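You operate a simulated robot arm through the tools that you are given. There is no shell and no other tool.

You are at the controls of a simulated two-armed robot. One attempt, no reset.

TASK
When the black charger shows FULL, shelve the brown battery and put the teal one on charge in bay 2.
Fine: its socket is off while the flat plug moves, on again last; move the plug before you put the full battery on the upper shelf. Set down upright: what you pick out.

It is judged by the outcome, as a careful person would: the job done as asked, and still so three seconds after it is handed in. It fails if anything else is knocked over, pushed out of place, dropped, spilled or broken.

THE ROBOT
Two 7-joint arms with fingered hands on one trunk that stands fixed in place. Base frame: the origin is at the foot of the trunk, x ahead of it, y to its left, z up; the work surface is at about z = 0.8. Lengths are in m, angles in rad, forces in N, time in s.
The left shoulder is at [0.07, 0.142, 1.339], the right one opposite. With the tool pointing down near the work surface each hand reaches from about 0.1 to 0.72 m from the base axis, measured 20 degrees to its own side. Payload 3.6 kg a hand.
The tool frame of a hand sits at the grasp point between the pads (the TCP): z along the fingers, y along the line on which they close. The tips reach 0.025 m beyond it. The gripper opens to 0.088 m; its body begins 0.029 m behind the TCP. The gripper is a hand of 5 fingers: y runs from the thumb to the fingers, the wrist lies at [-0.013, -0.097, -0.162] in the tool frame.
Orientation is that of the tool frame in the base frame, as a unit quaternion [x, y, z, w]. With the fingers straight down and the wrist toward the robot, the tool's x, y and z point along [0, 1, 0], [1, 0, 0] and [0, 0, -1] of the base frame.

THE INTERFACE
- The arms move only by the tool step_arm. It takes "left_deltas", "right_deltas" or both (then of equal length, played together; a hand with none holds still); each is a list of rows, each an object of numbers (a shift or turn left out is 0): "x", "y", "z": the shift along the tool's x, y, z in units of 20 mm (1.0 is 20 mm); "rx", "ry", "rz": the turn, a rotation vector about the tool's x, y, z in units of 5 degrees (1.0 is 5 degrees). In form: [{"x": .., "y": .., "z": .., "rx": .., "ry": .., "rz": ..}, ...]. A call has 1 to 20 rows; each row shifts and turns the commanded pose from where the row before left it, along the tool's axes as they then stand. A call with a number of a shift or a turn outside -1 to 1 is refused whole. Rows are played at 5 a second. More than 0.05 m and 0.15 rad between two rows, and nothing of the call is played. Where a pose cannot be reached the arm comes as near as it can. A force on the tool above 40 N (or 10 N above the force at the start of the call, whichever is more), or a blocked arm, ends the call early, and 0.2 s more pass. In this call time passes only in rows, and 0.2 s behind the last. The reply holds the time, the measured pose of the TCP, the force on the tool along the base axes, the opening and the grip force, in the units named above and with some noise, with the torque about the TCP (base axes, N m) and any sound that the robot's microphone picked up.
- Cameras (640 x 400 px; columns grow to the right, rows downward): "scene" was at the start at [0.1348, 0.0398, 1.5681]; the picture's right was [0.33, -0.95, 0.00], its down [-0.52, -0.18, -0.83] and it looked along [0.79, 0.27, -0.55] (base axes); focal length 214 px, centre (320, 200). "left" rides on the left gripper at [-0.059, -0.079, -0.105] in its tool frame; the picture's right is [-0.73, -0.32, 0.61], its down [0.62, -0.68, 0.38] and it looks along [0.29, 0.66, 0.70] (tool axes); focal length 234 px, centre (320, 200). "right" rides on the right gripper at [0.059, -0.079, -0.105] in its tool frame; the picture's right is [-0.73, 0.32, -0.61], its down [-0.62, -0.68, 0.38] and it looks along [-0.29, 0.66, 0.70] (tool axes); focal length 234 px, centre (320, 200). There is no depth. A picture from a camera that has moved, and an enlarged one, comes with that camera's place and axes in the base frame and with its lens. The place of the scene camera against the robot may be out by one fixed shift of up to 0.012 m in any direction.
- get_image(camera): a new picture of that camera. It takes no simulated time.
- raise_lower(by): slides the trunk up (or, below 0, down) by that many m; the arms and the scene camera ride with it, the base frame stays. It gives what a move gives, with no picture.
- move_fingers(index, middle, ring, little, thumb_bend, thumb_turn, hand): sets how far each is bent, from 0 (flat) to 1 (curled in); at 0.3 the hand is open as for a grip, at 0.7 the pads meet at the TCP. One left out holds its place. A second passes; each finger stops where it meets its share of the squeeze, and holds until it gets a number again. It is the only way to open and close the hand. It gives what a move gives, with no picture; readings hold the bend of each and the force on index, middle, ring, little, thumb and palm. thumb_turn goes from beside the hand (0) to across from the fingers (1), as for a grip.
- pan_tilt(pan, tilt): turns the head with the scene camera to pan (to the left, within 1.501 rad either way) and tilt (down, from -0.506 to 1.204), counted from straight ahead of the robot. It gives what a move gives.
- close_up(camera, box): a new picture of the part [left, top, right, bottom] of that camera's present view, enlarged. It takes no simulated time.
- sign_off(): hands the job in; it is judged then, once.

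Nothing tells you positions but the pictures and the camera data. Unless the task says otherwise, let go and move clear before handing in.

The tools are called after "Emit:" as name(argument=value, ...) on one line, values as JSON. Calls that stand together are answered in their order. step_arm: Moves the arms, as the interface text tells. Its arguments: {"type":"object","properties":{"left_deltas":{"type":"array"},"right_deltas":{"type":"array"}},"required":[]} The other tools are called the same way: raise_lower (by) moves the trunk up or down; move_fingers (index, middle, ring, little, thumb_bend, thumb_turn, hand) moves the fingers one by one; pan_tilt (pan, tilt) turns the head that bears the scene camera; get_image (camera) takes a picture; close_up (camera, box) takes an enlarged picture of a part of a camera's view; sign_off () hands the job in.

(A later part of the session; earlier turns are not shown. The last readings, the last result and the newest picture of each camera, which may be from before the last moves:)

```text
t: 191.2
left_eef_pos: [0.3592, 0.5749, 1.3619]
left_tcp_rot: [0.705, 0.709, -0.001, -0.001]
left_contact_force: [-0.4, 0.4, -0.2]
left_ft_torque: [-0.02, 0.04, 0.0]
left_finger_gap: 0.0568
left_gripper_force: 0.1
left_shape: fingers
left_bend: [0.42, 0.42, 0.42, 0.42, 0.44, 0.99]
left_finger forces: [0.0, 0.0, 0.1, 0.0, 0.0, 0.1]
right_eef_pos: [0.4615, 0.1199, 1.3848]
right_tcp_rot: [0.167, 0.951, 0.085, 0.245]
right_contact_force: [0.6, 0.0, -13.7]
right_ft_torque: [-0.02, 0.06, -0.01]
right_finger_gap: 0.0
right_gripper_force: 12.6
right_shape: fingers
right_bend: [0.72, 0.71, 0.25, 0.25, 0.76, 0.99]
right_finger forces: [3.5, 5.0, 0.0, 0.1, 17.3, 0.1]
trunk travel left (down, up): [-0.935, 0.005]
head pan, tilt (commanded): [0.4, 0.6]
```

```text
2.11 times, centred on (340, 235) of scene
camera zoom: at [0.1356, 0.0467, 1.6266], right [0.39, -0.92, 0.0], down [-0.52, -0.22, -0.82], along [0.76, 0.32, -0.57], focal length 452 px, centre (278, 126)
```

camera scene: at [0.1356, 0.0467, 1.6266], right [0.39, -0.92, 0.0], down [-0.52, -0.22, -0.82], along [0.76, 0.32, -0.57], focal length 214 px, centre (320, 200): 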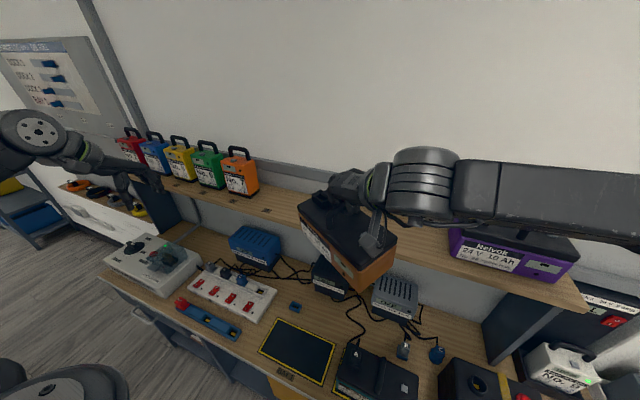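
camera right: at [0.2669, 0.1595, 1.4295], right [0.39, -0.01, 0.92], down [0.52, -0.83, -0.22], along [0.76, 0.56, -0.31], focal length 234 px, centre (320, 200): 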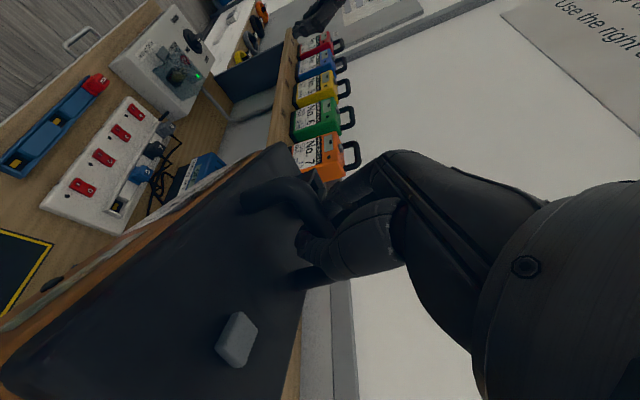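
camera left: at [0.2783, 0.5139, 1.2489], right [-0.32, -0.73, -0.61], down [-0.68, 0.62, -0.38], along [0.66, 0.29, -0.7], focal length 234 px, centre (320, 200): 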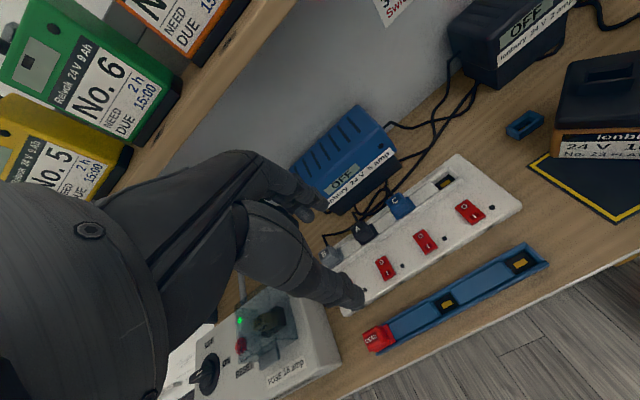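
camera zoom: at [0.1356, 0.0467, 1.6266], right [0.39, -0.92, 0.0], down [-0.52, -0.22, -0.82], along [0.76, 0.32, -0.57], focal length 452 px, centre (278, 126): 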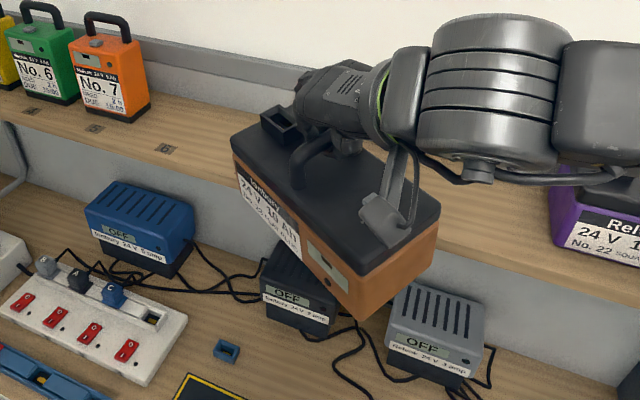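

Emit:
step_arm(right_deltas=[{"x": -0.74, "y": 0.25, "z": 0.446}, {"x": -0.74, "y": 0.25, "z": 0.446}, {"x": -0.74, "y": 0.25, "z": 0.446}, {"x": -0.74, "y": 0.25, "z": 0.446}, {"x": -0.74, "y": 0.25, "z": 0.446}])

Emit:
close_up(camera="scene", box=[220, 140, 460, 330])

```text
t: 192.4
left_eef_pos: [0.3608, 0.5739, 1.3627]
left_tcp_rot: [0.706, 0.709, -0.001, -0.001]
left_contact_force: [0.1, 0.2, 1.0]
left_ft_torque: [0.05, -0.02, 0.01]
left_finger_gap: 0.0567
left_gripper_force: 0.1
left_shape: fingers
left_bend: [0.42, 0.42, 0.42, 0.42, 0.44, 0.99]
left_finger forces: [0.0, 0.1, 0.1, 0.0, 0.0, 0.0]
right_eef_pos: [0.5533, 0.1208, 1.3858]
right_tcp_rot: [0.168, 0.951, 0.085, 0.245]
right_contact_force: [1.5, 0.5, -14.4]
right_ft_torque: [-0.03, 0.05, -0.02]
right_finger_gap: 0.0
right_gripper_force: 12.7
right_shape: fingers
right_bend: [0.72, 0.72, 0.25, 0.25, 0.76, 0.99]
right_finger forces: [3.6, 4.4, 0.0, 0.1, 17.4, 0.1]
trunk travel left (down, up): [-0.935, 0.005]
head pan, tilt (commanded): [0.4, 0.6]
```

```text
2.11 times, centred on (340, 235) of scene
camera zoom: at [0.1366, 0.0458, 1.6265], right [0.39, -0.92, 0.0], down [-0.52, -0.22, -0.82], along [0.76, 0.32, -0.57], focal length 452 px, centre (278, 126)
```

zoom: 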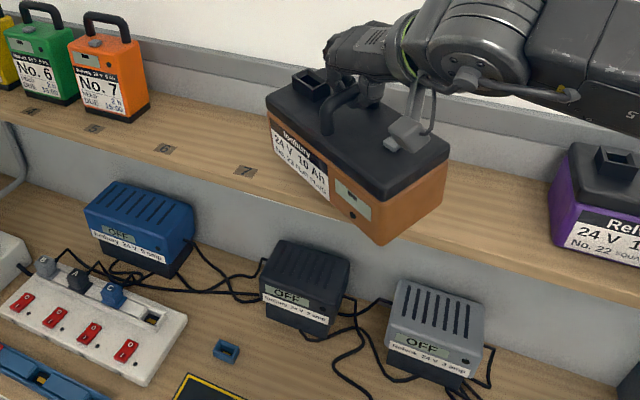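

Reach is good here. I'll try turning the hand a little more counter-clockwise to square the battery up before going over the shelf.

Emit:
step_arm(right_deltas=[{"rx": -0.439, "ry": 0.244, "rz": -0.865}, {"rx": -0.439, "ry": 0.244, "rz": -0.865}, {"rx": -0.439, "ry": 0.244, "rz": -0.865}])

Emit:
close_up(camera="scene", box=[220, 140, 460, 330])

```text
t: 193.2
left_eef_pos: [0.3605, 0.5741, 1.3628]
left_tcp_rot: [0.705, 0.709, -0.001, 0.0]
left_contact_force: [-0.5, -0.5, 0.4]
left_ft_torque: [0.01, -0.01, 0.01]
left_finger_gap: 0.0566
left_gripper_force: 0.0
left_shape: fingers
left_bend: [0.42, 0.42, 0.42, 0.42, 0.44, 0.99]
left_finger forces: [0.1, 0.0, 0.0, 0.0, 0.0, 0.1]
right_eef_pos: [0.5535, 0.1218, 1.3864]
right_tcp_rot: [0.146, 0.955, 0.09, 0.242]
right_contact_force: [0.8, 1.6, -14.3]
right_ft_torque: [-0.05, 0.05, 0.05]
right_finger_gap: 0.0
right_gripper_force: 13.1
right_shape: fingers
right_bend: [0.73, 0.71, 0.25, 0.25, 0.76, 0.99]
right_finger forces: [3.4, 6.0, 0.0, 0.0, 16.7, 0.0]
right hand out of reach, approached as far as the arm can: row 2, 3
trunk travel left (down, up): [-0.935, 0.005]
head pan, tilt (commanded): [0.4, 0.6]
```

```text
2.11 times, centred on (340, 235) of scene
camera zoom: at [0.1361, 0.0464, 1.6265], right [0.39, -0.92, 0.0], down [-0.52, -0.22, -0.82], along [0.76, 0.32, -0.57], focal length 452 px, centre (278, 126)
```

zoom: 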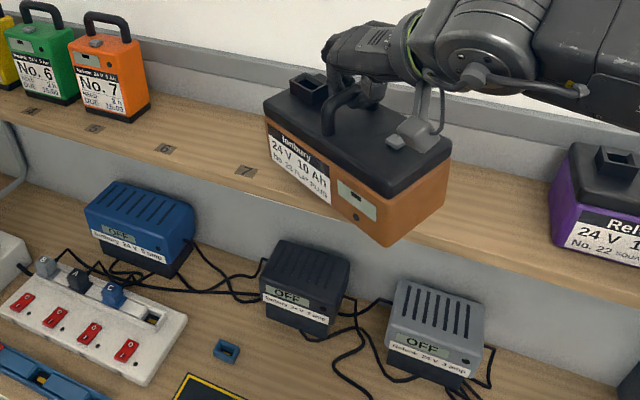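

That's the limit (ψ≈76°). I'll ease back a touch and continue forward over the shelf.

Emit:
step_arm(right_deltas=[{"rx": 0.263, "ry": -0.146, "rz": 0.519}, {"x": -0.74, "y": 0.25, "z": 0.446}, {"x": -0.74, "y": 0.25, "z": 0.446}, {"x": -0.74, "y": 0.25, "z": 0.446}])

Emit:
get_image(camera="scene")

Emit:
close_up(camera="scene", box=[260, 130, 460, 290])

Emit:
get_image(camera="right")

```text
t: 194.2
left_eef_pos: [0.3581, 0.5748, 1.3627]
left_tcp_rot: [0.706, 0.708, -0.001, 0.0]
left_contact_force: [0.1, -0.1, -0.5]
left_ft_torque: [0.03, 0.0, -0.02]
left_finger_gap: 0.0563
left_gripper_force: 0.1
left_shape: fingers
left_bend: [0.42, 0.42, 0.42, 0.42, 0.44, 0.99]
left_finger forces: [0.1, 0.1, 0.1, 0.0, 0.0, 0.0]
right_eef_pos: [0.5857, 0.1222, 1.3861]
right_tcp_rot: [0.172, 0.95, 0.085, 0.246]
right_contact_force: [-1.1, 0.2, -13.6]
right_ft_torque: [-0.04, 0.12, -0.03]
right_finger_gap: 0.0001
right_gripper_force: 13.0
right_shape: fingers
right_bend: [0.73, 0.71, 0.25, 0.25, 0.76, 0.99]
right_finger forces: [4.0, 6.7, 0.0, 0.0, 15.6, 0.1]
right hand out of reach, approached as far as the arm can: row 4
trunk travel left (down, up): [-0.935, 0.005]
head pan, tilt (commanded): [0.4, 0.6]
```

```text
taken
camera scene: at [0.1335, 0.047, 1.6268], right [0.39, -0.92, 0.0], down [-0.52, -0.22, -0.82], along [0.76, 0.32, -0.57], focal length 214 px, centre (320, 200)
```

scene: 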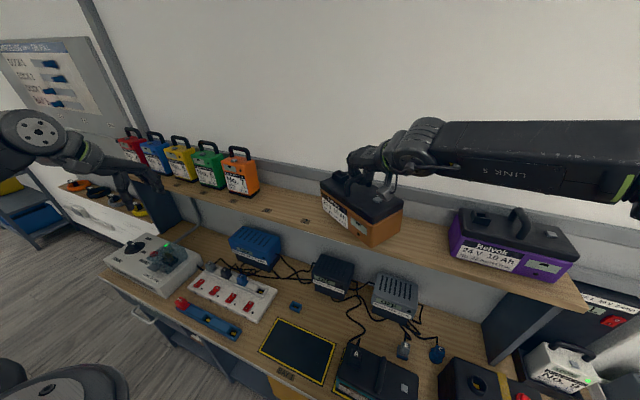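

```text
2.50 times, centred on (360, 210) of scene
camera zoom: at [0.1335, 0.047, 1.6268], right [0.39, -0.92, 0.0], down [-0.52, -0.22, -0.82], along [0.76, 0.32, -0.57], focal length 536 px, centre (220, 175)
```

zoom: 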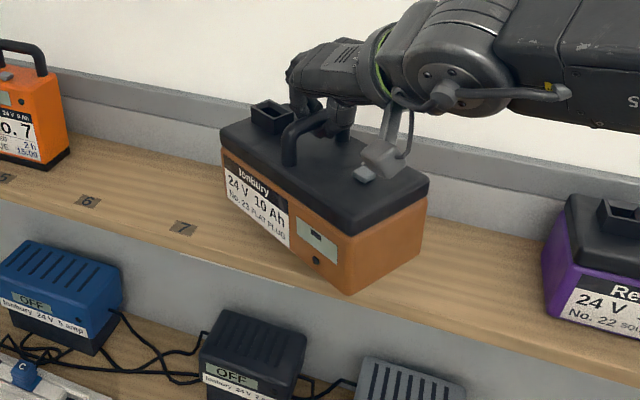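

```text
taken
camera right: at [0.4615, 0.0605, 1.4304], right [0.39, -0.01, 0.92], down [0.51, -0.83, -0.23], along [0.77, 0.55, -0.31], focal length 234 px, centre (320, 200)
```

right: 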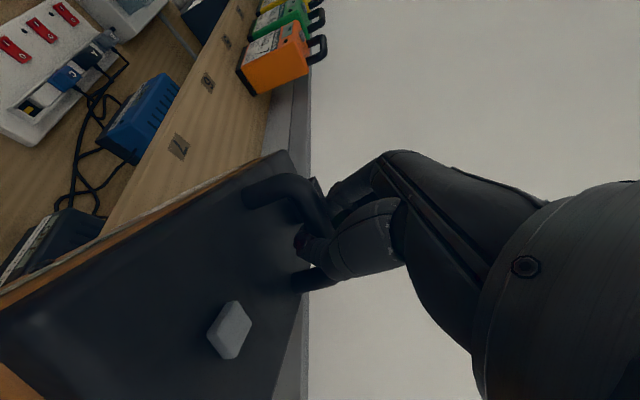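

Forward limit at this height; lowering slightly should extend the reach.

Emit:
step_arm(right_deltas=[{"x": 0.22, "y": -0.122, "z": 0.433}, {"x": 0.22, "y": -0.122, "z": 0.433}, {"x": -0.5, "y": 0.17, "z": 0.3}, {"x": -0.5, "y": 0.17, "z": 0.3}, {"x": -0.5, "y": 0.17, "z": 0.3}])

Emit:
close_up(camera="scene", box=[260, 130, 460, 290])

```text
t: 195.4
left_eef_pos: [0.361, 0.5758, 1.3628]
left_tcp_rot: [0.706, 0.708, -0.001, -0.001]
left_contact_force: [0.3, 0.5, 0.1]
left_ft_torque: [-0.01, 0.02, 0.04]
left_finger_gap: 0.0567
left_gripper_force: 0.2
left_shape: fingers
left_bend: [0.42, 0.42, 0.42, 0.42, 0.44, 0.99]
left_finger forces: [0.0, 0.0, 0.0, 0.0, 0.0, 0.0]
right_eef_pos: [0.5942, 0.1196, 1.3635]
right_tcp_rot: [0.172, 0.95, 0.083, 0.245]
right_contact_force: [0.6, -0.5, -14.6]
right_ft_torque: [-0.06, 0.05, 0.04]
right_finger_gap: 0.0
right_gripper_force: 13.1
right_shape: fingers
right_bend: [0.73, 0.72, 0.25, 0.25, 0.76, 0.99]
right_finger forces: [4.1, 4.7, 0.0, 0.0, 17.0, 0.1]
right hand out of reach, approached as far as the arm can: row 3, 4, 5
trunk travel left (down, up): [-0.935, 0.005]
head pan, tilt (commanded): [0.4, 0.6]
```

```text
2.50 times, centred on (360, 210) of scene
camera zoom: at [0.1366, 0.0462, 1.6265], right [0.39, -0.92, 0.0], down [-0.52, -0.22, -0.82], along [0.76, 0.32, -0.57], focal length 536 px, centre (220, 175)
```

zoom: 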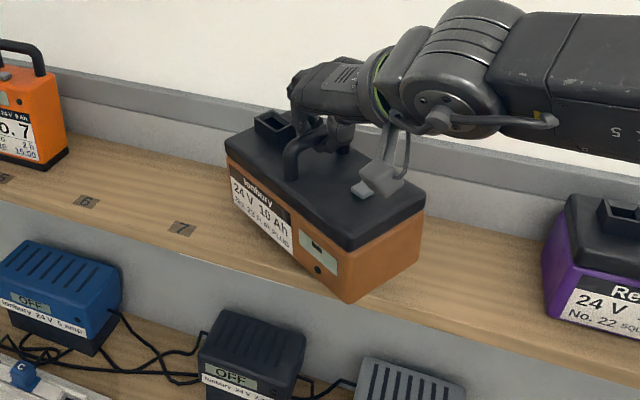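

I'll set it down here (its centre is well inside the shelf edge), then push it back square. Lowering carefully.

Emit:
step_arm(right_deltas=[{"x": 0.176, "y": -0.098, "z": 0.346}, {"x": 0.132, "y": -0.073, "z": 0.26}])

Emit:
close_up(camera="scene", box=[260, 130, 460, 290])

```text
t: 196.0
left_eef_pos: [0.3594, 0.5739, 1.3637]
left_tcp_rot: [0.706, 0.708, -0.001, -0.001]
left_contact_force: [-0.1, -0.4, -0.3]
left_ft_torque: [-0.01, 0.0, -0.02]
left_finger_gap: 0.0566
left_gripper_force: 0.1
left_shape: fingers
left_bend: [0.42, 0.42, 0.42, 0.42, 0.44, 0.99]
left_finger forces: [0.0, 0.0, 0.1, 0.0, 0.0, 0.0]
right_eef_pos: [0.5938, 0.1167, 1.3479]
right_tcp_rot: [0.171, 0.951, 0.085, 0.243]
right_contact_force: [0.5, -0.2, -14.9]
right_ft_torque: [-0.01, 0.08, -0.04]
right_finger_gap: 0.0
right_gripper_force: 13.4
right_shape: fingers
right_bend: [0.73, 0.71, 0.25, 0.25, 0.76, 0.99]
right_finger forces: [4.1, 5.5, 0.0, 0.0, 16.8, 0.0]
trunk travel left (down, up): [-0.935, 0.005]
head pan, tilt (commanded): [0.4, 0.6]
```

```text
2.50 times, centred on (360, 210) of scene
camera zoom: at [0.1366, 0.0456, 1.6265], right [0.39, -0.92, 0.0], down [-0.52, -0.22, -0.82], along [0.76, 0.32, -0.57], focal length 536 px, centre (220, 175)
```

zoom: 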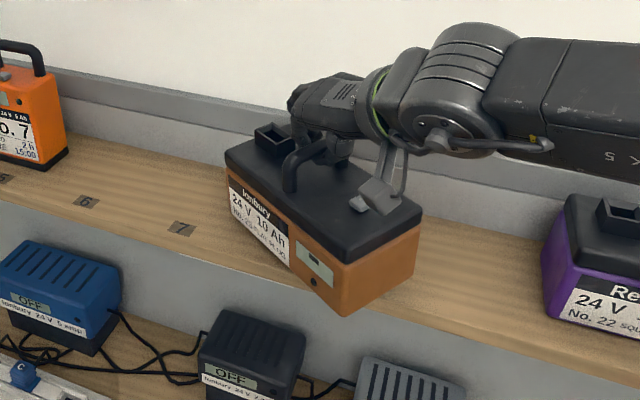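

Emit:
step_arm(right_deltas=[{"x": -0.5, "y": 0.17, "z": 0.3}, {"x": -0.5, "y": 0.17, "z": 0.3}])

Emit:
step_arm(right_deltas=[{"x": 0.066, "y": -0.037, "z": 0.13}, {"x": 0.066, "y": -0.037, "z": 0.13}])

```text
t: 196.6
left_eef_pos: [0.3616, 0.5742, 1.3631]
left_tcp_rot: [0.706, 0.709, -0.001, -0.001]
left_contact_force: [0.4, 0.5, 0.0]
left_ft_torque: [0.01, 0.01, 0.02]
left_finger_gap: 0.0564
left_gripper_force: 0.1
left_shape: fingers
left_bend: [0.42, 0.42, 0.42, 0.42, 0.44, 0.99]
left_finger forces: [0.0, 0.0, 0.1, 0.0, 0.0, 0.0]
right_eef_pos: [0.6012, 0.118, 1.3492]
right_tcp_rot: [0.172, 0.951, 0.085, 0.244]
right_contact_force: [0.1, 0.1, -13.6]
right_ft_torque: [-0.01, 0.03, 0.02]
right_finger_gap: 0.0
right_gripper_force: 12.5
right_shape: fingers
right_bend: [0.73, 0.71, 0.25, 0.25, 0.76, 0.99]
right_finger forces: [4.0, 4.7, 0.1, 0.0, 17.2, 0.0]
right hand out of reach, approached as far as the arm can: row 1, 2
trunk travel left (down, up): [-0.935, 0.005]
head pan, tilt (commanded): [0.4, 0.6]
```

```text
t: 197.2
left_eef_pos: [0.3601, 0.5727, 1.3623]
left_tcp_rot: [0.706, 0.708, 0.0, -0.001]
left_contact_force: [0.1, -0.3, 0.4]
left_ft_torque: [-0.02, -0.01, 0.01]
left_finger_gap: 0.0564
left_gripper_force: 0.0
left_shape: fingers
left_bend: [0.42, 0.42, 0.42, 0.42, 0.44, 0.99]
left_finger forces: [0.0, 0.0, 0.0, 0.0, 0.1, 0.0]
right_eef_pos: [0.5997, 0.1169, 1.3432]
right_tcp_rot: [0.172, 0.95, 0.085, 0.245]
right_contact_force: [-0.4, 0.2, -14.6]
right_ft_torque: [-0.01, 0.08, -0.01]
right_finger_gap: 0.0
right_gripper_force: 13.3
right_shape: fingers
right_bend: [0.73, 0.71, 0.25, 0.25, 0.76, 0.99]
right_finger forces: [4.1, 5.6, 0.0, 0.1, 16.9, 0.0]
trunk travel left (down, up): [-0.935, 0.005]
head pan, tilt (commanded): [0.4, 0.6]
```

Emit:
step_arm(right_deltas=[{"x": 0.066, "y": -0.037, "z": 0.13}, {"x": 0.066, "y": -0.037, "z": 0.13}])

Emit:
step_arm(right_deltas=[{"x": 0.066, "y": -0.037, "z": 0.13}])

Emit:
close_up(camera="scene", box=[260, 130, 460, 290])

```text
t: 197.8
left_eef_pos: [0.3601, 0.574, 1.3628]
left_tcp_rot: [0.706, 0.709, -0.001, 0.0]
left_contact_force: [0.3, -0.2, -0.5]
left_ft_torque: [0.0, 0.0, 0.03]
left_finger_gap: 0.0567
left_gripper_force: 0.1
left_shape: fingers
left_bend: [0.42, 0.42, 0.42, 0.42, 0.44, 0.99]
left_finger forces: [0.1, 0.1, 0.1, 0.0, 0.0, 0.0]
right_eef_pos: [0.5995, 0.1166, 1.3384]
right_tcp_rot: [0.172, 0.95, 0.084, 0.246]
right_contact_force: [0.0, 0.0, -13.2]
right_ft_torque: [0.04, 0.07, -0.01]
right_finger_gap: 0.0002
right_gripper_force: 12.8
right_shape: fingers
right_bend: [0.73, 0.71, 0.25, 0.25, 0.76, 0.99]
right_finger forces: [3.6, 5.3, 0.1, 0.0, 17.1, 0.0]
trunk travel left (down, up): [-0.935, 0.005]
head pan, tilt (commanded): [0.4, 0.6]
```

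```text
t: 198.2
left_eef_pos: [0.3593, 0.5744, 1.363]
left_tcp_rot: [0.706, 0.708, -0.001, -0.001]
left_contact_force: [-0.1, -1.1, 0.2]
left_ft_torque: [0.03, 0.0, 0.01]
left_finger_gap: 0.0564
left_gripper_force: 0.1
left_shape: fingers
left_bend: [0.42, 0.42, 0.42, 0.42, 0.44, 0.99]
left_finger forces: [0.1, 0.0, 0.0, 0.1, 0.0, 0.0]
right_eef_pos: [0.5997, 0.1179, 1.3357]
right_tcp_rot: [0.171, 0.95, 0.084, 0.245]
right_contact_force: [-0.7, -0.5, -12.6]
right_ft_torque: [0.04, 0.09, 0.01]
right_finger_gap: 0.0002
right_gripper_force: 13.2
right_shape: fingers
right_bend: [0.73, 0.71, 0.25, 0.25, 0.76, 0.99]
right_finger forces: [3.7, 5.0, 0.0, 0.1, 17.0, 0.1]
trunk travel left (down, up): [-0.935, 0.005]
head pan, tilt (commanded): [0.4, 0.6]
```

```text
2.50 times, centred on (360, 210) of scene
camera zoom: at [0.1352, 0.0457, 1.6267], right [0.39, -0.92, 0.0], down [-0.52, -0.22, -0.82], along [0.76, 0.32, -0.57], focal length 536 px, centre (220, 175)
```

zoom: 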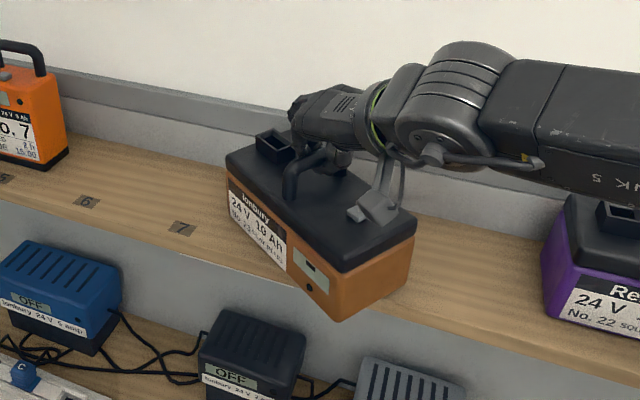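

Emit:
step_arm(right_deltas=[{"x": 0.066, "y": -0.037, "z": 0.13}, {"x": 0.066, "y": -0.037, "z": 0.13}])

Emit:
close_up(camera="right", box=[60, 60, 440, 360])

```text
t: 198.8
left_eef_pos: [0.3598, 0.574, 1.3645]
left_tcp_rot: [0.706, 0.708, 0.0, 0.0]
left_contact_force: [-0.6, 0.9, -0.3]
left_ft_torque: [-0.03, -0.02, -0.01]
left_finger_gap: 0.0566
left_gripper_force: 0.1
left_shape: fingers
left_bend: [0.42, 0.42, 0.42, 0.42, 0.44, 0.99]
left_finger forces: [0.0, 0.0, 0.0, 0.0, 0.0, 0.0]
right_eef_pos: [0.5988, 0.1178, 1.3302]
right_tcp_rot: [0.173, 0.95, 0.085, 0.247]
right_contact_force: [2.8, -2.6, -5.0]
right_ft_torque: [0.01, 0.05, -0.03]
right_finger_gap: 0.0001
right_gripper_force: 10.4
right_shape: fingers
right_bend: [0.73, 0.72, 0.25, 0.25, 0.77, 1.0]
right_finger forces: [3.5, 3.8, 0.0, 0.1, 13.6, 0.1]
trunk travel left (down, up): [-0.935, 0.005]
head pan, tilt (commanded): [0.4, 0.6]
```

```text
1.33 times, centred on (250, 210) of right
camera zoom: at [0.4753, 0.0568, 1.3746], right [0.39, -0.01, 0.92], down [0.51, -0.83, -0.23], along [0.77, 0.56, -0.31], focal length 312 px, centre (413, 187)
```

zoom: 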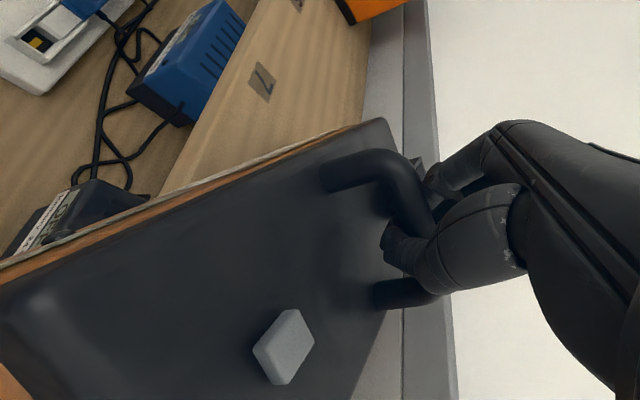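

Emit:
step_arm(right_deltas=[{"x": 0.066, "y": -0.037, "z": 0.13}, {"x": 0.044, "y": -0.025, "z": 0.087}])

Emit:
close_up(camera="scene", box=[260, 130, 460, 290])

```text
t: 199.4
left_eef_pos: [0.3579, 0.5745, 1.3642]
left_tcp_rot: [0.706, 0.709, 0.0, 0.0]
left_contact_force: [-0.1, 0.8, 0.9]
left_ft_torque: [0.03, -0.01, -0.01]
left_finger_gap: 0.0566
left_gripper_force: 0.0
left_shape: fingers
left_bend: [0.42, 0.42, 0.42, 0.42, 0.44, 0.99]
left_finger forces: [0.0, 0.1, 0.0, 0.0, 0.1, 0.0]
right_eef_pos: [0.5984, 0.1183, 1.3251]
right_tcp_rot: [0.172, 0.95, 0.086, 0.246]
right_contact_force: [1.4, 0.9, -0.5]
right_ft_torque: [-0.01, 0.02, -0.01]
right_finger_gap: 0.0
right_gripper_force: 1.1
right_shape: fingers
right_bend: [0.72, 0.73, 0.25, 0.25, 0.78, 1.0]
right_finger forces: [1.3, 1.3, 0.0, 0.0, 0.1, 0.0]
trunk travel left (down, up): [-0.935, 0.005]
head pan, tilt (commanded): [0.4, 0.6]
```

```text
2.50 times, centred on (360, 210) of scene
camera zoom: at [0.1332, 0.0457, 1.6269], right [0.39, -0.92, 0.0], down [-0.52, -0.22, -0.82], along [0.76, 0.32, -0.57], focal length 536 px, centre (220, 175)
```

zoom: 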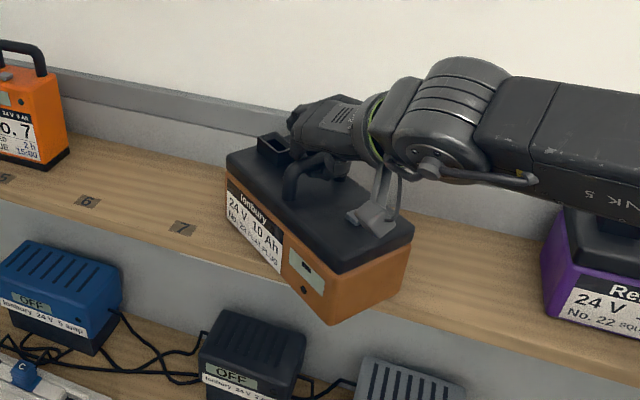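

Load is gone; it stands on the shelf. Releasing the handle the same way as before.

Emit:
move_fingers(hand="right", index=0.45, middle=0.45, thumb_bend=0.66)

Emit:
step_arm(right_deltas=[{"x": -0.1, "y": 0.055, "z": -0.19}, {"x": -0.1, "y": 0.055, "z": -0.19}])

Emit:
move_fingers(hand="right", index=0.4, middle=0.4, thumb_bend=0.54)

Emit:
close_up(camera="scene", box=[260, 130, 460, 290])

Emit:
close_up(camera="right", box=[60, 60, 440, 360])

```text
t: 200.4
left_eef_pos: [0.3569, 0.574, 1.3646]
left_tcp_rot: [0.706, 0.708, 0.0, 0.0]
left_contact_force: [-0.5, -0.4, 0.5]
left_ft_torque: [-0.02, 0.0, -0.04]
left_finger_gap: 0.0565
left_gripper_force: 0.0
left_shape: fingers
left_bend: [0.42, 0.42, 0.42, 0.42, 0.44, 0.99]
left_finger forces: [0.0, 0.0, 0.1, 0.0, 0.1, 0.0]
right_eef_pos: [0.5974, 0.1175, 1.3261]
right_tcp_rot: [0.171, 0.95, 0.085, 0.247]
right_contact_force: [-0.1, 0.3, -0.3]
right_ft_torque: [0.01, 0.0, 0.0]
right_finger_gap: 0.029
right_gripper_force: 0.0
right_shape: fingers
right_bend: [0.45, 0.45, 0.25, 0.25, 0.66, 1.0]
right_finger forces: [0.0, 0.0, 0.0, 0.0, 0.0, 0.0]
trunk travel left (down, up): [-0.935, 0.005]
head pan, tilt (commanded): [0.4, 0.6]
```

```text
t: 201.0
left_eef_pos: [0.3573, 0.5728, 1.3636]
left_tcp_rot: [0.706, 0.708, 0.0, 0.0]
left_contact_force: [-0.1, -0.6, 1.1]
left_ft_torque: [-0.02, 0.01, -0.03]
left_finger_gap: 0.0562
left_gripper_force: 0.1
left_shape: fingers
left_bend: [0.42, 0.42, 0.42, 0.42, 0.44, 0.99]
left_finger forces: [0.0, 0.1, 0.0, 0.1, 0.0, 0.0]
right_eef_pos: [0.5971, 0.1178, 1.3342]
right_tcp_rot: [0.171, 0.95, 0.085, 0.246]
right_contact_force: [0.0, -0.7, 0.8]
right_ft_torque: [-0.02, 0.03, 0.02]
right_finger_gap: 0.0291
right_gripper_force: 0.1
right_shape: fingers
right_bend: [0.45, 0.45, 0.25, 0.25, 0.66, 1.0]
right_finger forces: [0.0, 0.0, 0.0, 0.1, 0.1, 0.0]
trunk travel left (down, up): [-0.935, 0.005]
head pan, tilt (commanded): [0.4, 0.6]
```

```text
t: 202.0
left_eef_pos: [0.358, 0.5739, 1.364]
left_tcp_rot: [0.706, 0.708, -0.001, -0.001]
left_contact_force: [0.5, 0.8, -1.1]
left_ft_torque: [0.01, -0.02, 0.03]
left_finger_gap: 0.0567
left_gripper_force: 0.1
left_shape: fingers
left_bend: [0.42, 0.42, 0.42, 0.42, 0.44, 0.99]
left_finger forces: [0.0, 0.0, 0.1, 0.0, 0.0, 0.0]
right_eef_pos: [0.5978, 0.1175, 1.335]
right_tcp_rot: [0.171, 0.95, 0.085, 0.246]
right_contact_force: [0.5, -0.2, 1.5]
right_ft_torque: [0.01, 0.02, -0.01]
right_finger_gap: 0.0474
right_gripper_force: 0.1
right_shape: fingers
right_bend: [0.4, 0.4, 0.25, 0.25, 0.54, 1.0]
right_finger forces: [0.1, 0.1, 0.0, 0.0, 0.0, 0.0]
trunk travel left (down, up): [-0.935, 0.005]
head pan, tilt (commanded): [0.4, 0.6]
```

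```text
2.50 times, centred on (360, 210) of scene
camera zoom: at [0.1325, 0.0453, 1.6269], right [0.39, -0.92, 0.0], down [-0.52, -0.22, -0.82], along [0.76, 0.32, -0.57], focal length 536 px, centre (220, 175)
```

zoom: 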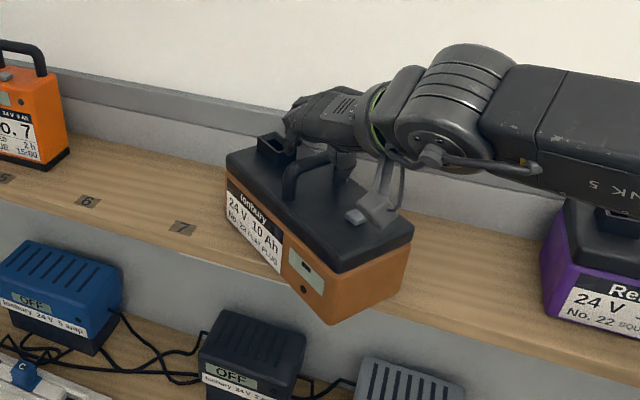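

```text
1.33 times, centred on (250, 210) of right
camera zoom: at [0.4739, 0.0569, 1.3792], right [0.39, -0.01, 0.92], down [0.51, -0.83, -0.23], along [0.77, 0.56, -0.31], focal length 312 px, centre (413, 187)
```

zoom: 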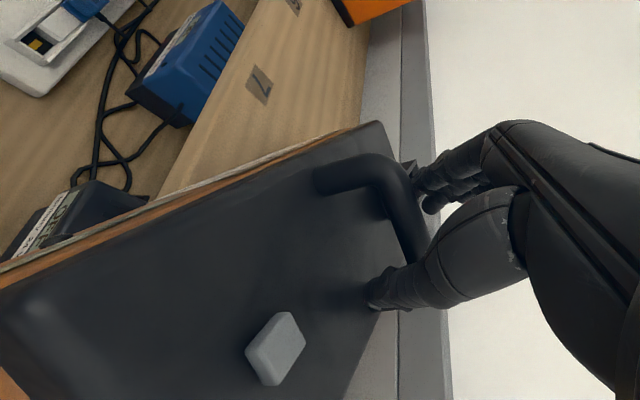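

Brown stands stably on the upper shelf (centre x≈0.613, yaw ≈ −38°, a front corner overhanging). I'll withdraw the right hand, then nudge the battery back square with the left hand.

Emit:
step_arm(right_deltas=[{"x": -0.2, "y": 0.11, "z": -0.4}, {"x": -0.3, "y": 0.17, "z": -0.6}, {"x": -0.3, "y": 0.17, "z": -0.6}, {"x": -0.3, "y": 0.17, "z": -0.6}, {"x": 0.5, "y": -0.17, "z": -0.3}, {"x": 0.74, "y": -0.25, "z": -0.446}, {"x": 0.74, "y": -0.25, "z": -0.446}, {"x": 0.74, "y": -0.25, "z": -0.446}, {"x": 0.74, "y": -0.25, "z": -0.446}, {"x": 0.74, "y": -0.25, "z": -0.446}, {"x": 0.74, "y": -0.25, "z": -0.446}])

Emit:
get_image(camera="scene")

```text
t: 204.4
left_eef_pos: [0.3571, 0.5736, 1.3643]
left_tcp_rot: [0.706, 0.709, 0.0, 0.0]
left_contact_force: [1.1, 1.5, 0.2]
left_ft_torque: [0.0, -0.01, -0.02]
left_finger_gap: 0.0563
left_gripper_force: 0.0
left_shape: fingers
left_bend: [0.42, 0.42, 0.42, 0.42, 0.44, 0.99]
left_finger forces: [0.0, 0.1, 0.0, 0.0, 0.0, 0.1]
right_eef_pos: [0.4767, 0.1168, 1.3594]
right_tcp_rot: [0.171, 0.95, 0.085, 0.246]
right_contact_force: [-0.3, -0.5, 0.4]
right_ft_torque: [-0.01, 0.0, -0.01]
right_finger_gap: 0.0475
right_gripper_force: 0.1
right_shape: fingers
right_bend: [0.4, 0.4, 0.25, 0.25, 0.54, 1.0]
right_finger forces: [0.0, 0.1, 0.1, 0.0, 0.1, 0.0]
right hand out of reach, approached as far as the arm can: row 3, 4
trunk travel left (down, up): [-0.935, 0.005]
head pan, tilt (commanded): [0.4, 0.6]
```

```text
taken
camera scene: at [0.132, 0.0453, 1.627], right [0.39, -0.92, 0.0], down [-0.52, -0.22, -0.83], along [0.76, 0.32, -0.56], focal length 214 px, centre (320, 200)
```

scene: 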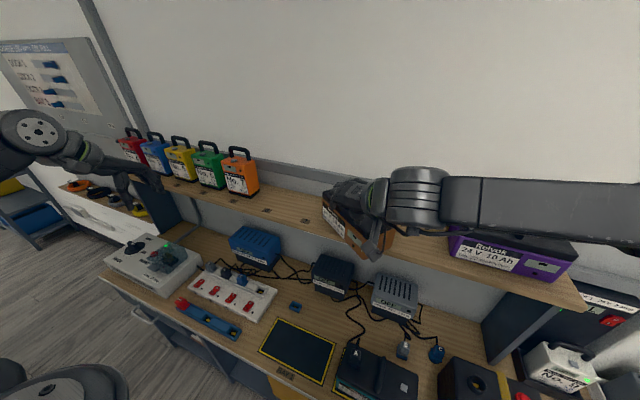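

Emit:
step_arm(right_deltas=[{"x": 0.6, "y": -0.4, "z": -0.4}, {"x": 0.6, "y": -0.4, "z": -0.4}, {"x": -0.1, "y": -0.83, "z": -0.2}, {"x": -0.1, "y": -0.83, "z": -0.2}, {"x": -0.1, "y": -0.83, "z": -0.2}, {"x": -0.1, "y": -0.83, "z": -0.2}, {"x": -0.1, "y": -0.83, "z": -0.2}, {"x": -0.1, "y": -0.83, "z": -0.2}])

Emit:
get_image(camera="scene")

Emit:
close_up(camera="scene", box=[280, 160, 460, 290])

```text
t: 206.2
left_eef_pos: [0.3572, 0.5731, 1.3651]
left_tcp_rot: [0.706, 0.708, 0.001, -0.001]
left_contact_force: [-0.1, -0.9, -0.4]
left_ft_torque: [0.05, 0.0, -0.03]
left_finger_gap: 0.0563
left_gripper_force: 0.1
left_shape: fingers
left_bend: [0.42, 0.42, 0.42, 0.42, 0.44, 0.99]
left_finger forces: [0.0, 0.0, 0.0, 0.0, 0.1, 0.0]
right_eef_pos: [0.4144, 0.0104, 1.3612]
right_tcp_rot: [0.171, 0.95, 0.086, 0.247]
right_contact_force: [0.1, -0.2, 0.0]
right_ft_torque: [-0.01, -0.01, 0.02]
right_finger_gap: 0.0473
right_gripper_force: 0.2
right_shape: fingers
right_bend: [0.4, 0.4, 0.25, 0.25, 0.54, 1.0]
right_finger forces: [0.0, 0.1, 0.0, 0.0, 0.0, 0.0]
trunk travel left (down, up): [-0.935, 0.005]
head pan, tilt (commanded): [0.4, 0.6]
```

```text
taken
camera scene: at [0.1319, 0.0438, 1.627], right [0.39, -0.92, 0.0], down [-0.52, -0.22, -0.83], along [0.76, 0.32, -0.56], focal length 214 px, centre (320, 200)
```

scene: 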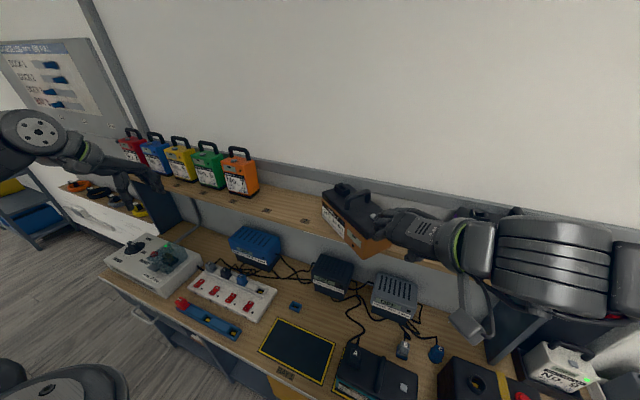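

```text
3.08 times, centred on (370, 225) of scene
camera zoom: at [0.1319, 0.0438, 1.627], right [0.39, -0.92, 0.0], down [-0.52, -0.22, -0.83], along [0.76, 0.32, -0.56], focal length 660 px, centre (166, 123)
```

zoom: 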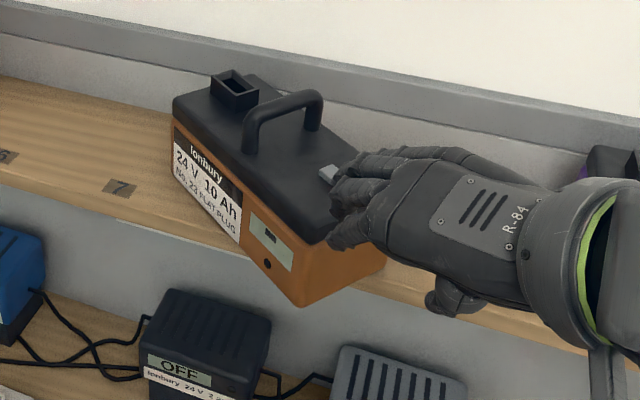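

Emit:
step_arm(right_deltas=[{"x": -0.1, "y": -0.83, "z": -0.2}, {"x": -0.1, "y": -0.83, "z": -0.2}, {"x": -0.1, "y": -0.83, "z": -0.2}, {"x": -0.1, "y": -0.83, "z": -0.2}, {"x": -0.1, "y": -0.83, "z": -0.2}, {"x": -0.1, "y": -0.83, "z": -0.2}, {"x": -0.1, "y": -0.83, "z": -0.2}, {"x": -0.1, "y": -0.83, "z": -0.2}])

Emit:
move_fingers(hand="left", index=0.68, middle=0.68, ring=0.68, little=0.68, thumb_bend=0.6)

Emit:
get_image(camera="scene")

Emit:
close_up(camera="scene", box=[280, 160, 460, 290])

```text
t: 208.0
left_eef_pos: [0.3554, 0.5739, 1.3629]
left_tcp_rot: [0.706, 0.708, 0.001, 0.001]
left_contact_force: [0.7, 0.3, -0.2]
left_ft_torque: [0.03, -0.02, 0.01]
left_finger_gap: 0.0565
left_gripper_force: 0.0
left_shape: fingers
left_bend: [0.42, 0.42, 0.42, 0.42, 0.44, 0.99]
left_finger forces: [0.0, 0.0, 0.0, 0.1, 0.1, 0.1]
right_eef_pos: [0.391, -0.1075, 1.3647]
right_tcp_rot: [0.167, 0.951, 0.084, 0.246]
right_contact_force: [-0.4, -0.6, 0.1]
right_ft_torque: [-0.02, 0.02, 0.01]
right_finger_gap: 0.0476
right_gripper_force: 0.0
right_shape: fingers
right_bend: [0.4, 0.4, 0.25, 0.25, 0.54, 1.0]
right_finger forces: [0.0, 0.1, 0.0, 0.1, 0.1, 0.0]
right hand out of reach, approached as far as the arm can: row 6, 7, 8
trunk travel left (down, up): [-0.935, 0.005]
head pan, tilt (commanded): [0.4, 0.6]
```

```text
t: 209.0
left_eef_pos: [0.3578, 0.5744, 1.3645]
left_tcp_rot: [0.706, 0.708, 0.0, 0.0]
left_contact_force: [-0.7, -0.3, 0.1]
left_ft_torque: [-0.01, 0.02, 0.01]
left_finger_gap: 0.0116
left_gripper_force: 0.1
left_shape: fingers
left_bend: [0.68, 0.68, 0.68, 0.68, 0.6, 1.0]
left_finger forces: [0.0, 0.0, 0.1, 0.0, 0.0, 0.0]
right_eef_pos: [0.3926, -0.1061, 1.3649]
right_tcp_rot: [0.168, 0.951, 0.083, 0.246]
right_contact_force: [0.4, 0.7, -1.1]
right_ft_torque: [0.05, 0.01, 0.01]
right_finger_gap: 0.0477
right_gripper_force: 0.1
right_shape: fingers
right_bend: [0.4, 0.4, 0.25, 0.25, 0.54, 1.0]
right_finger forces: [0.0, 0.0, 0.0, 0.0, 0.1, 0.1]
trunk travel left (down, up): [-0.935, 0.005]
head pan, tilt (commanded): [0.4, 0.6]
```

```text
taken
camera scene: at [0.1326, 0.0452, 1.6269], right [0.39, -0.92, 0.0], down [-0.52, -0.22, -0.82], along [0.76, 0.32, -0.57], focal length 214 px, centre (320, 200)
```

scene: 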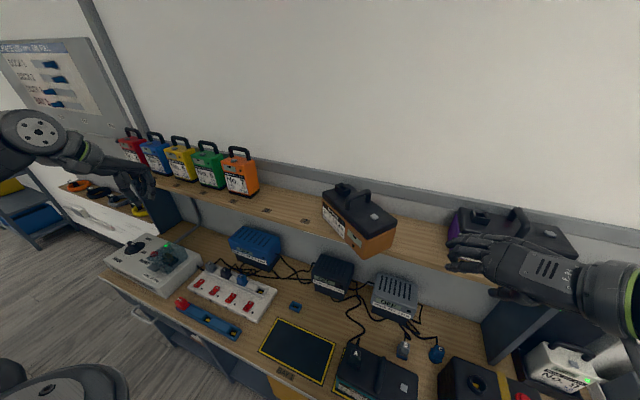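

```text
3.08 times, centred on (370, 225) of scene
camera zoom: at [0.1326, 0.0452, 1.6269], right [0.39, -0.92, 0.0], down [-0.52, -0.22, -0.82], along [0.76, 0.32, -0.57], focal length 660 px, centre (166, 123)
```

zoom: 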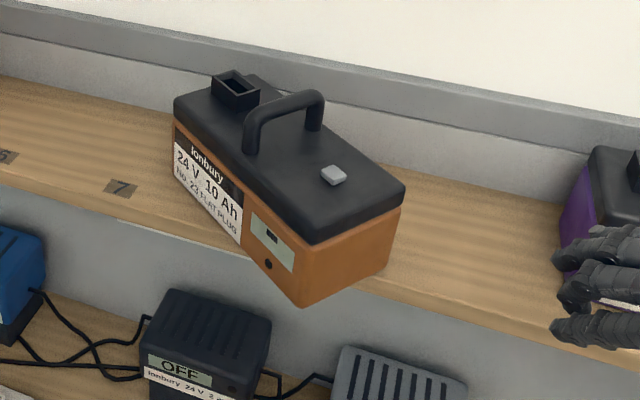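

The battery is at yaw ≈ −38° with its right-front corner overhanging. Bringing the left hand (closed) in front of that corner.

Emit:
step_arm(left_deltas=[{"x": -1, "z": 0.35}, {"x": -1, "z": 0.35}, {"x": -1, "z": 0.35}, {"x": -1, "z": 0.35}, {"x": -1, "z": 0.35}, {"x": -1, "z": 0.35}, {"x": -1, "z": 0.35}, {"x": -1, "z": 0.35}, {"x": -1, "z": 0.35}, {"x": -1, "z": 0.35}, {"x": -1, "z": 0.35}, {"x": -1, "z": 0.35}, {"x": -1, "z": 0.35}, {"x": -1, "z": 0.35}])

Emit:
get_image(camera="scene")

```text
t: 212.0
left_eef_pos: [0.3811, 0.3082, 1.2688]
left_tcp_rot: [0.706, 0.708, 0.0, 0.0]
left_contact_force: [-0.2, -0.7, -0.4]
left_ft_torque: [-0.01, 0.02, 0.01]
left_finger_gap: 0.0116
left_gripper_force: 0.0
left_shape: fingers
left_bend: [0.68, 0.68, 0.68, 0.68, 0.6, 1.0]
left_finger forces: [0.0, 0.0, 0.0, 0.1, 0.1, 0.0]
left hand out of reach, approached as far as the arm can: row 12, 13, 14
right_eef_pos: [0.3938, -0.1064, 1.3647]
right_tcp_rot: [0.168, 0.951, 0.082, 0.246]
right_contact_force: [0.5, 0.2, -0.3]
right_ft_torque: [0.0, 0.03, -0.04]
right_finger_gap: 0.0476
right_gripper_force: 0.0
right_shape: fingers
right_bend: [0.4, 0.4, 0.25, 0.25, 0.54, 1.0]
right_finger forces: [0.0, 0.0, 0.0, 0.0, 0.0, 0.0]
trunk travel left (down, up): [-0.935, 0.005]
head pan, tilt (commanded): [0.4, 0.6]
```

```text
taken
camera scene: at [0.134, 0.0455, 1.6268], right [0.39, -0.92, 0.0], down [-0.52, -0.22, -0.82], along [0.76, 0.32, -0.57], focal length 214 px, centre (320, 200)
```

scene: 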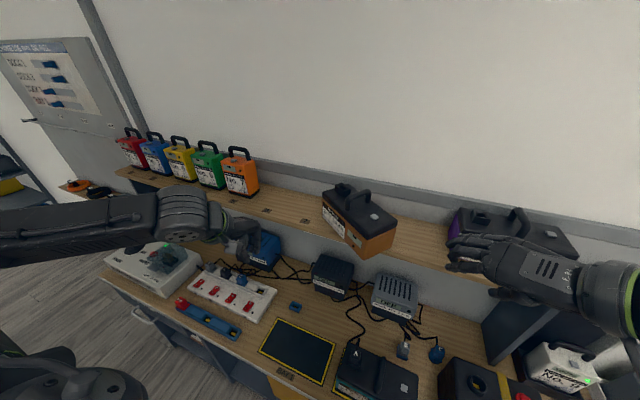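

Emit:
step_arm(left_deltas=[{"x": -1, "y": 0.2}, {"x": -1, "y": 0.2}, {"x": -1, "y": 0.1}, {"x": -1}, {"x": -1}, {"x": -1}, {"x": -1}, {"x": -1}])

Emit:
get_image(camera="scene")

```text
t: 213.8
left_eef_pos: [0.4027, 0.1501, 1.2698]
left_tcp_rot: [0.706, 0.709, 0.001, -0.001]
left_contact_force: [0.4, 0.0, 0.3]
left_ft_torque: [0.01, 0.0, 0.0]
left_finger_gap: 0.0114
left_gripper_force: 0.0
left_shape: fingers
left_bend: [0.68, 0.68, 0.68, 0.68, 0.6, 1.0]
left_finger forces: [0.1, 0.0, 0.0, 0.0, 0.0, 0.1]
left hand out of reach, approached as far as the arm can: row 1, 2, 4
right_eef_pos: [0.3938, -0.1085, 1.3641]
right_tcp_rot: [0.168, 0.951, 0.082, 0.245]
right_contact_force: [-0.8, -0.2, 0.2]
right_ft_torque: [0.0, 0.02, -0.01]
right_finger_gap: 0.0477
right_gripper_force: 0.1
right_shape: fingers
right_bend: [0.4, 0.4, 0.25, 0.25, 0.54, 1.0]
right_finger forces: [0.0, 0.1, 0.1, 0.0, 0.0, 0.1]
trunk travel left (down, up): [-0.935, 0.005]
head pan, tilt (commanded): [0.4, 0.6]
```

```text
taken
camera scene: at [0.1333, 0.0437, 1.6269], right [0.39, -0.92, 0.0], down [-0.52, -0.22, -0.82], along [0.76, 0.32, -0.57], focal length 214 px, centre (320, 200)
```

scene: 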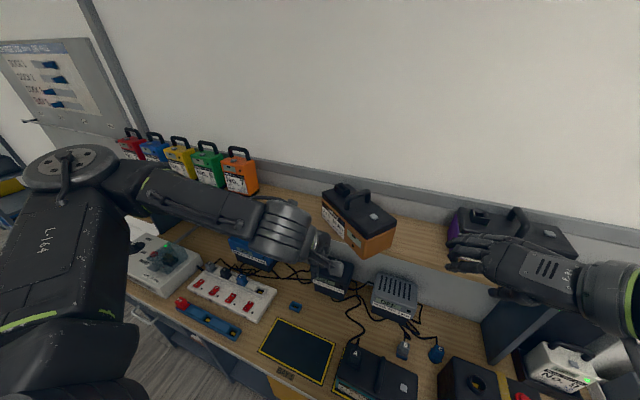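

Emit:
step_arm(left_deltas=[{"x": -1, "z": 0.25}, {"x": -1, "z": 0.25}, {"x": -1, "z": 0.25}, {"x": -0.9, "z": 0.25}, {"x": -0.9, "z": 0.1}])

Emit:
get_image(camera="left")

Emit:
close_up(camera="scene", box=[280, 160, 460, 290])

```text
t: 215.0
left_eef_pos: [0.4038, 0.0502, 1.2504]
left_tcp_rot: [0.706, 0.709, 0.0, -0.001]
left_contact_force: [0.1, -0.3, -0.4]
left_ft_torque: [0.01, 0.0, 0.05]
left_finger_gap: 0.0117
left_gripper_force: 0.2
left_shape: fingers
left_bend: [0.68, 0.68, 0.68, 0.68, 0.6, 1.0]
left_finger forces: [0.1, 0.1, 0.0, 0.0, 0.0, 0.0]
right_eef_pos: [0.3931, -0.1091, 1.3653]
right_tcp_rot: [0.169, 0.951, 0.084, 0.246]
right_contact_force: [0.4, 0.5, -0.2]
right_ft_torque: [0.01, -0.02, 0.0]
right_finger_gap: 0.0477
right_gripper_force: 0.0
right_shape: fingers
right_bend: [0.4, 0.4, 0.25, 0.25, 0.54, 1.0]
right_finger forces: [0.0, 0.0, 0.1, 0.1, 0.0, 0.1]
trunk travel left (down, up): [-0.935, 0.005]
head pan, tilt (commanded): [0.4, 0.6]
```

```text
taken
camera left: at [0.3253, -0.008, 1.3551], right [-0.32, -0.73, -0.61], down [-0.68, 0.62, -0.38], along [0.66, 0.29, -0.7], focal length 234 px, centre (320, 200)
```

left: 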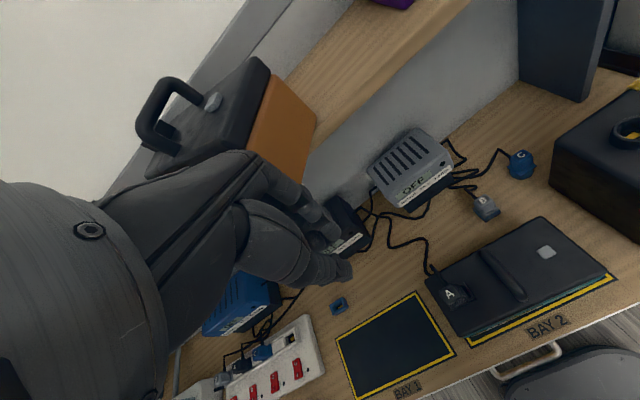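

```text
3.08 times, centred on (370, 225) of scene
camera zoom: at [0.1331, 0.0431, 1.6269], right [0.39, -0.92, 0.0], down [-0.52, -0.22, -0.83], along [0.76, 0.32, -0.56], focal length 660 px, centre (166, 123)
```

zoom: 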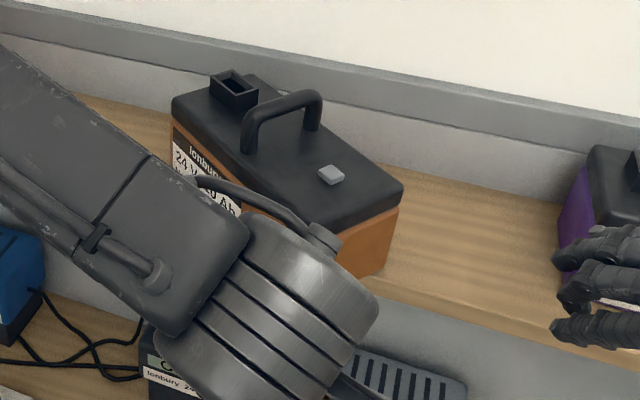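

The hand as posed would push at lid height, which risks tipping. I'll first back the right hand off, then pitch the left hand forward so its fingertips push low on the battery's side.

Emit:
step_arm(right_deltas=[{"x": 0.82, "y": -0.28, "z": -0.5}, {"x": 0.82, "y": -0.28, "z": -0.5}, {"x": 0.82, "y": -0.28, "z": -0.5}, {"x": 0.82, "y": -0.28, "z": -0.5}])

Emit:
step_arm(left_deltas=[{"rx": -1}, {"rx": -1}, {"rx": -1}, {"rx": -1}, {"rx": -1}, {"rx": -1}, {"rx": -1}, {"rx": -1}, {"rx": -1}, {"rx": -1}, {"rx": -1}])

Emit:
get_image(camera="scene")

Emit:
get_image(camera="left")

```text
t: 216.0
left_eef_pos: [0.4037, 0.054, 1.2502]
left_tcp_rot: [0.706, 0.708, 0.0, -0.001]
left_contact_force: [0.3, 0.1, -0.8]
left_ft_torque: [0.0, 0.03, -0.01]
left_finger_gap: 0.0114
left_gripper_force: 0.1
left_shape: fingers
left_bend: [0.68, 0.68, 0.68, 0.68, 0.6, 1.0]
left_finger forces: [0.1, 0.1, 0.0, 0.0, 0.0, 0.0]
right_eef_pos: [0.3818, -0.1054, 1.3853]
right_tcp_rot: [0.172, 0.95, 0.086, 0.247]
right_contact_force: [0.4, 0.2, 1.1]
right_ft_torque: [0.0, -0.01, 0.02]
right_finger_gap: 0.0475
right_gripper_force: 0.1
right_shape: fingers
right_bend: [0.4, 0.4, 0.25, 0.25, 0.54, 1.0]
right_finger forces: [0.0, 0.0, 0.1, 0.0, 0.0, 0.0]
right hand out of reach, approached as far as the arm can: row 1, 2, 3, 4
trunk travel left (down, up): [-0.935, 0.005]
head pan, tilt (commanded): [0.4, 0.6]
```

```text
t: 218.4
left_eef_pos: [0.4367, 0.038, 1.3761]
left_tcp_rot: [0.627, 0.632, 0.321, 0.323]
left_contact_force: [-0.5, -0.1, 0.0]
left_ft_torque: [-0.01, -0.02, -0.01]
left_finger_gap: 0.0117
left_gripper_force: 0.2
left_shape: fingers
left_bend: [0.68, 0.68, 0.68, 0.68, 0.6, 1.0]
left_finger forces: [0.1, 0.1, 0.0, 0.1, 0.0, 0.0]
left hand out of reach, approached as far as the arm can: row 4, 5, 6, 7, 8, 9, 10, 11
right_eef_pos: [0.3823, -0.1068, 1.3852]
right_tcp_rot: [0.171, 0.95, 0.085, 0.245]
right_contact_force: [-1.1, 0.3, -0.6]
right_ft_torque: [-0.01, -0.02, 0.04]
right_finger_gap: 0.0478
right_gripper_force: 0.0
right_shape: fingers
right_bend: [0.4, 0.4, 0.25, 0.25, 0.54, 1.0]
right_finger forces: [0.0, 0.1, 0.1, 0.0, 0.0, 0.0]
trunk travel left (down, up): [-0.935, 0.005]
head pan, tilt (commanded): [0.4, 0.6]
```

```text
taken
camera scene: at [0.1302, 0.0482, 1.6286], right [0.42, -0.91, 0.0], down [-0.5, -0.23, -0.84], along [0.76, 0.35, -0.55], focal length 214 px, centre (320, 200)
```

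scene: 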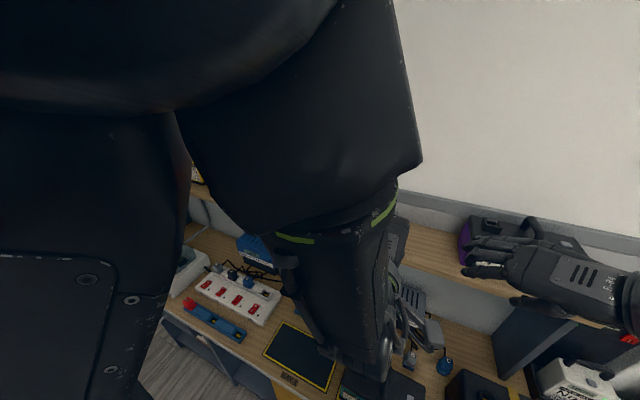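

```text
taken
camera left: at [0.3056, -0.023, 1.3737], right [0.31, -0.73, -0.61], down [-0.09, 0.62, -0.78], along [0.95, 0.3, 0.12], focal length 234 px, centre (320, 200)
```

left: 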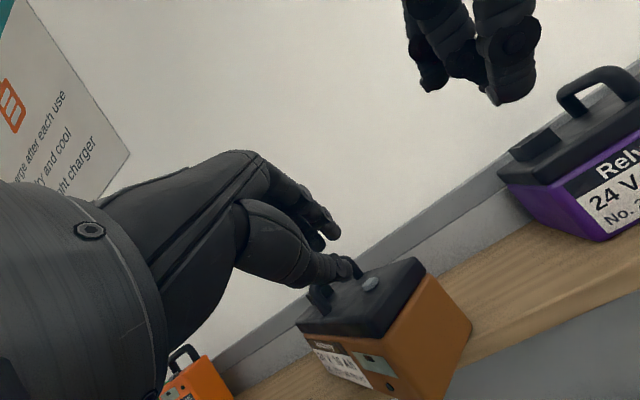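

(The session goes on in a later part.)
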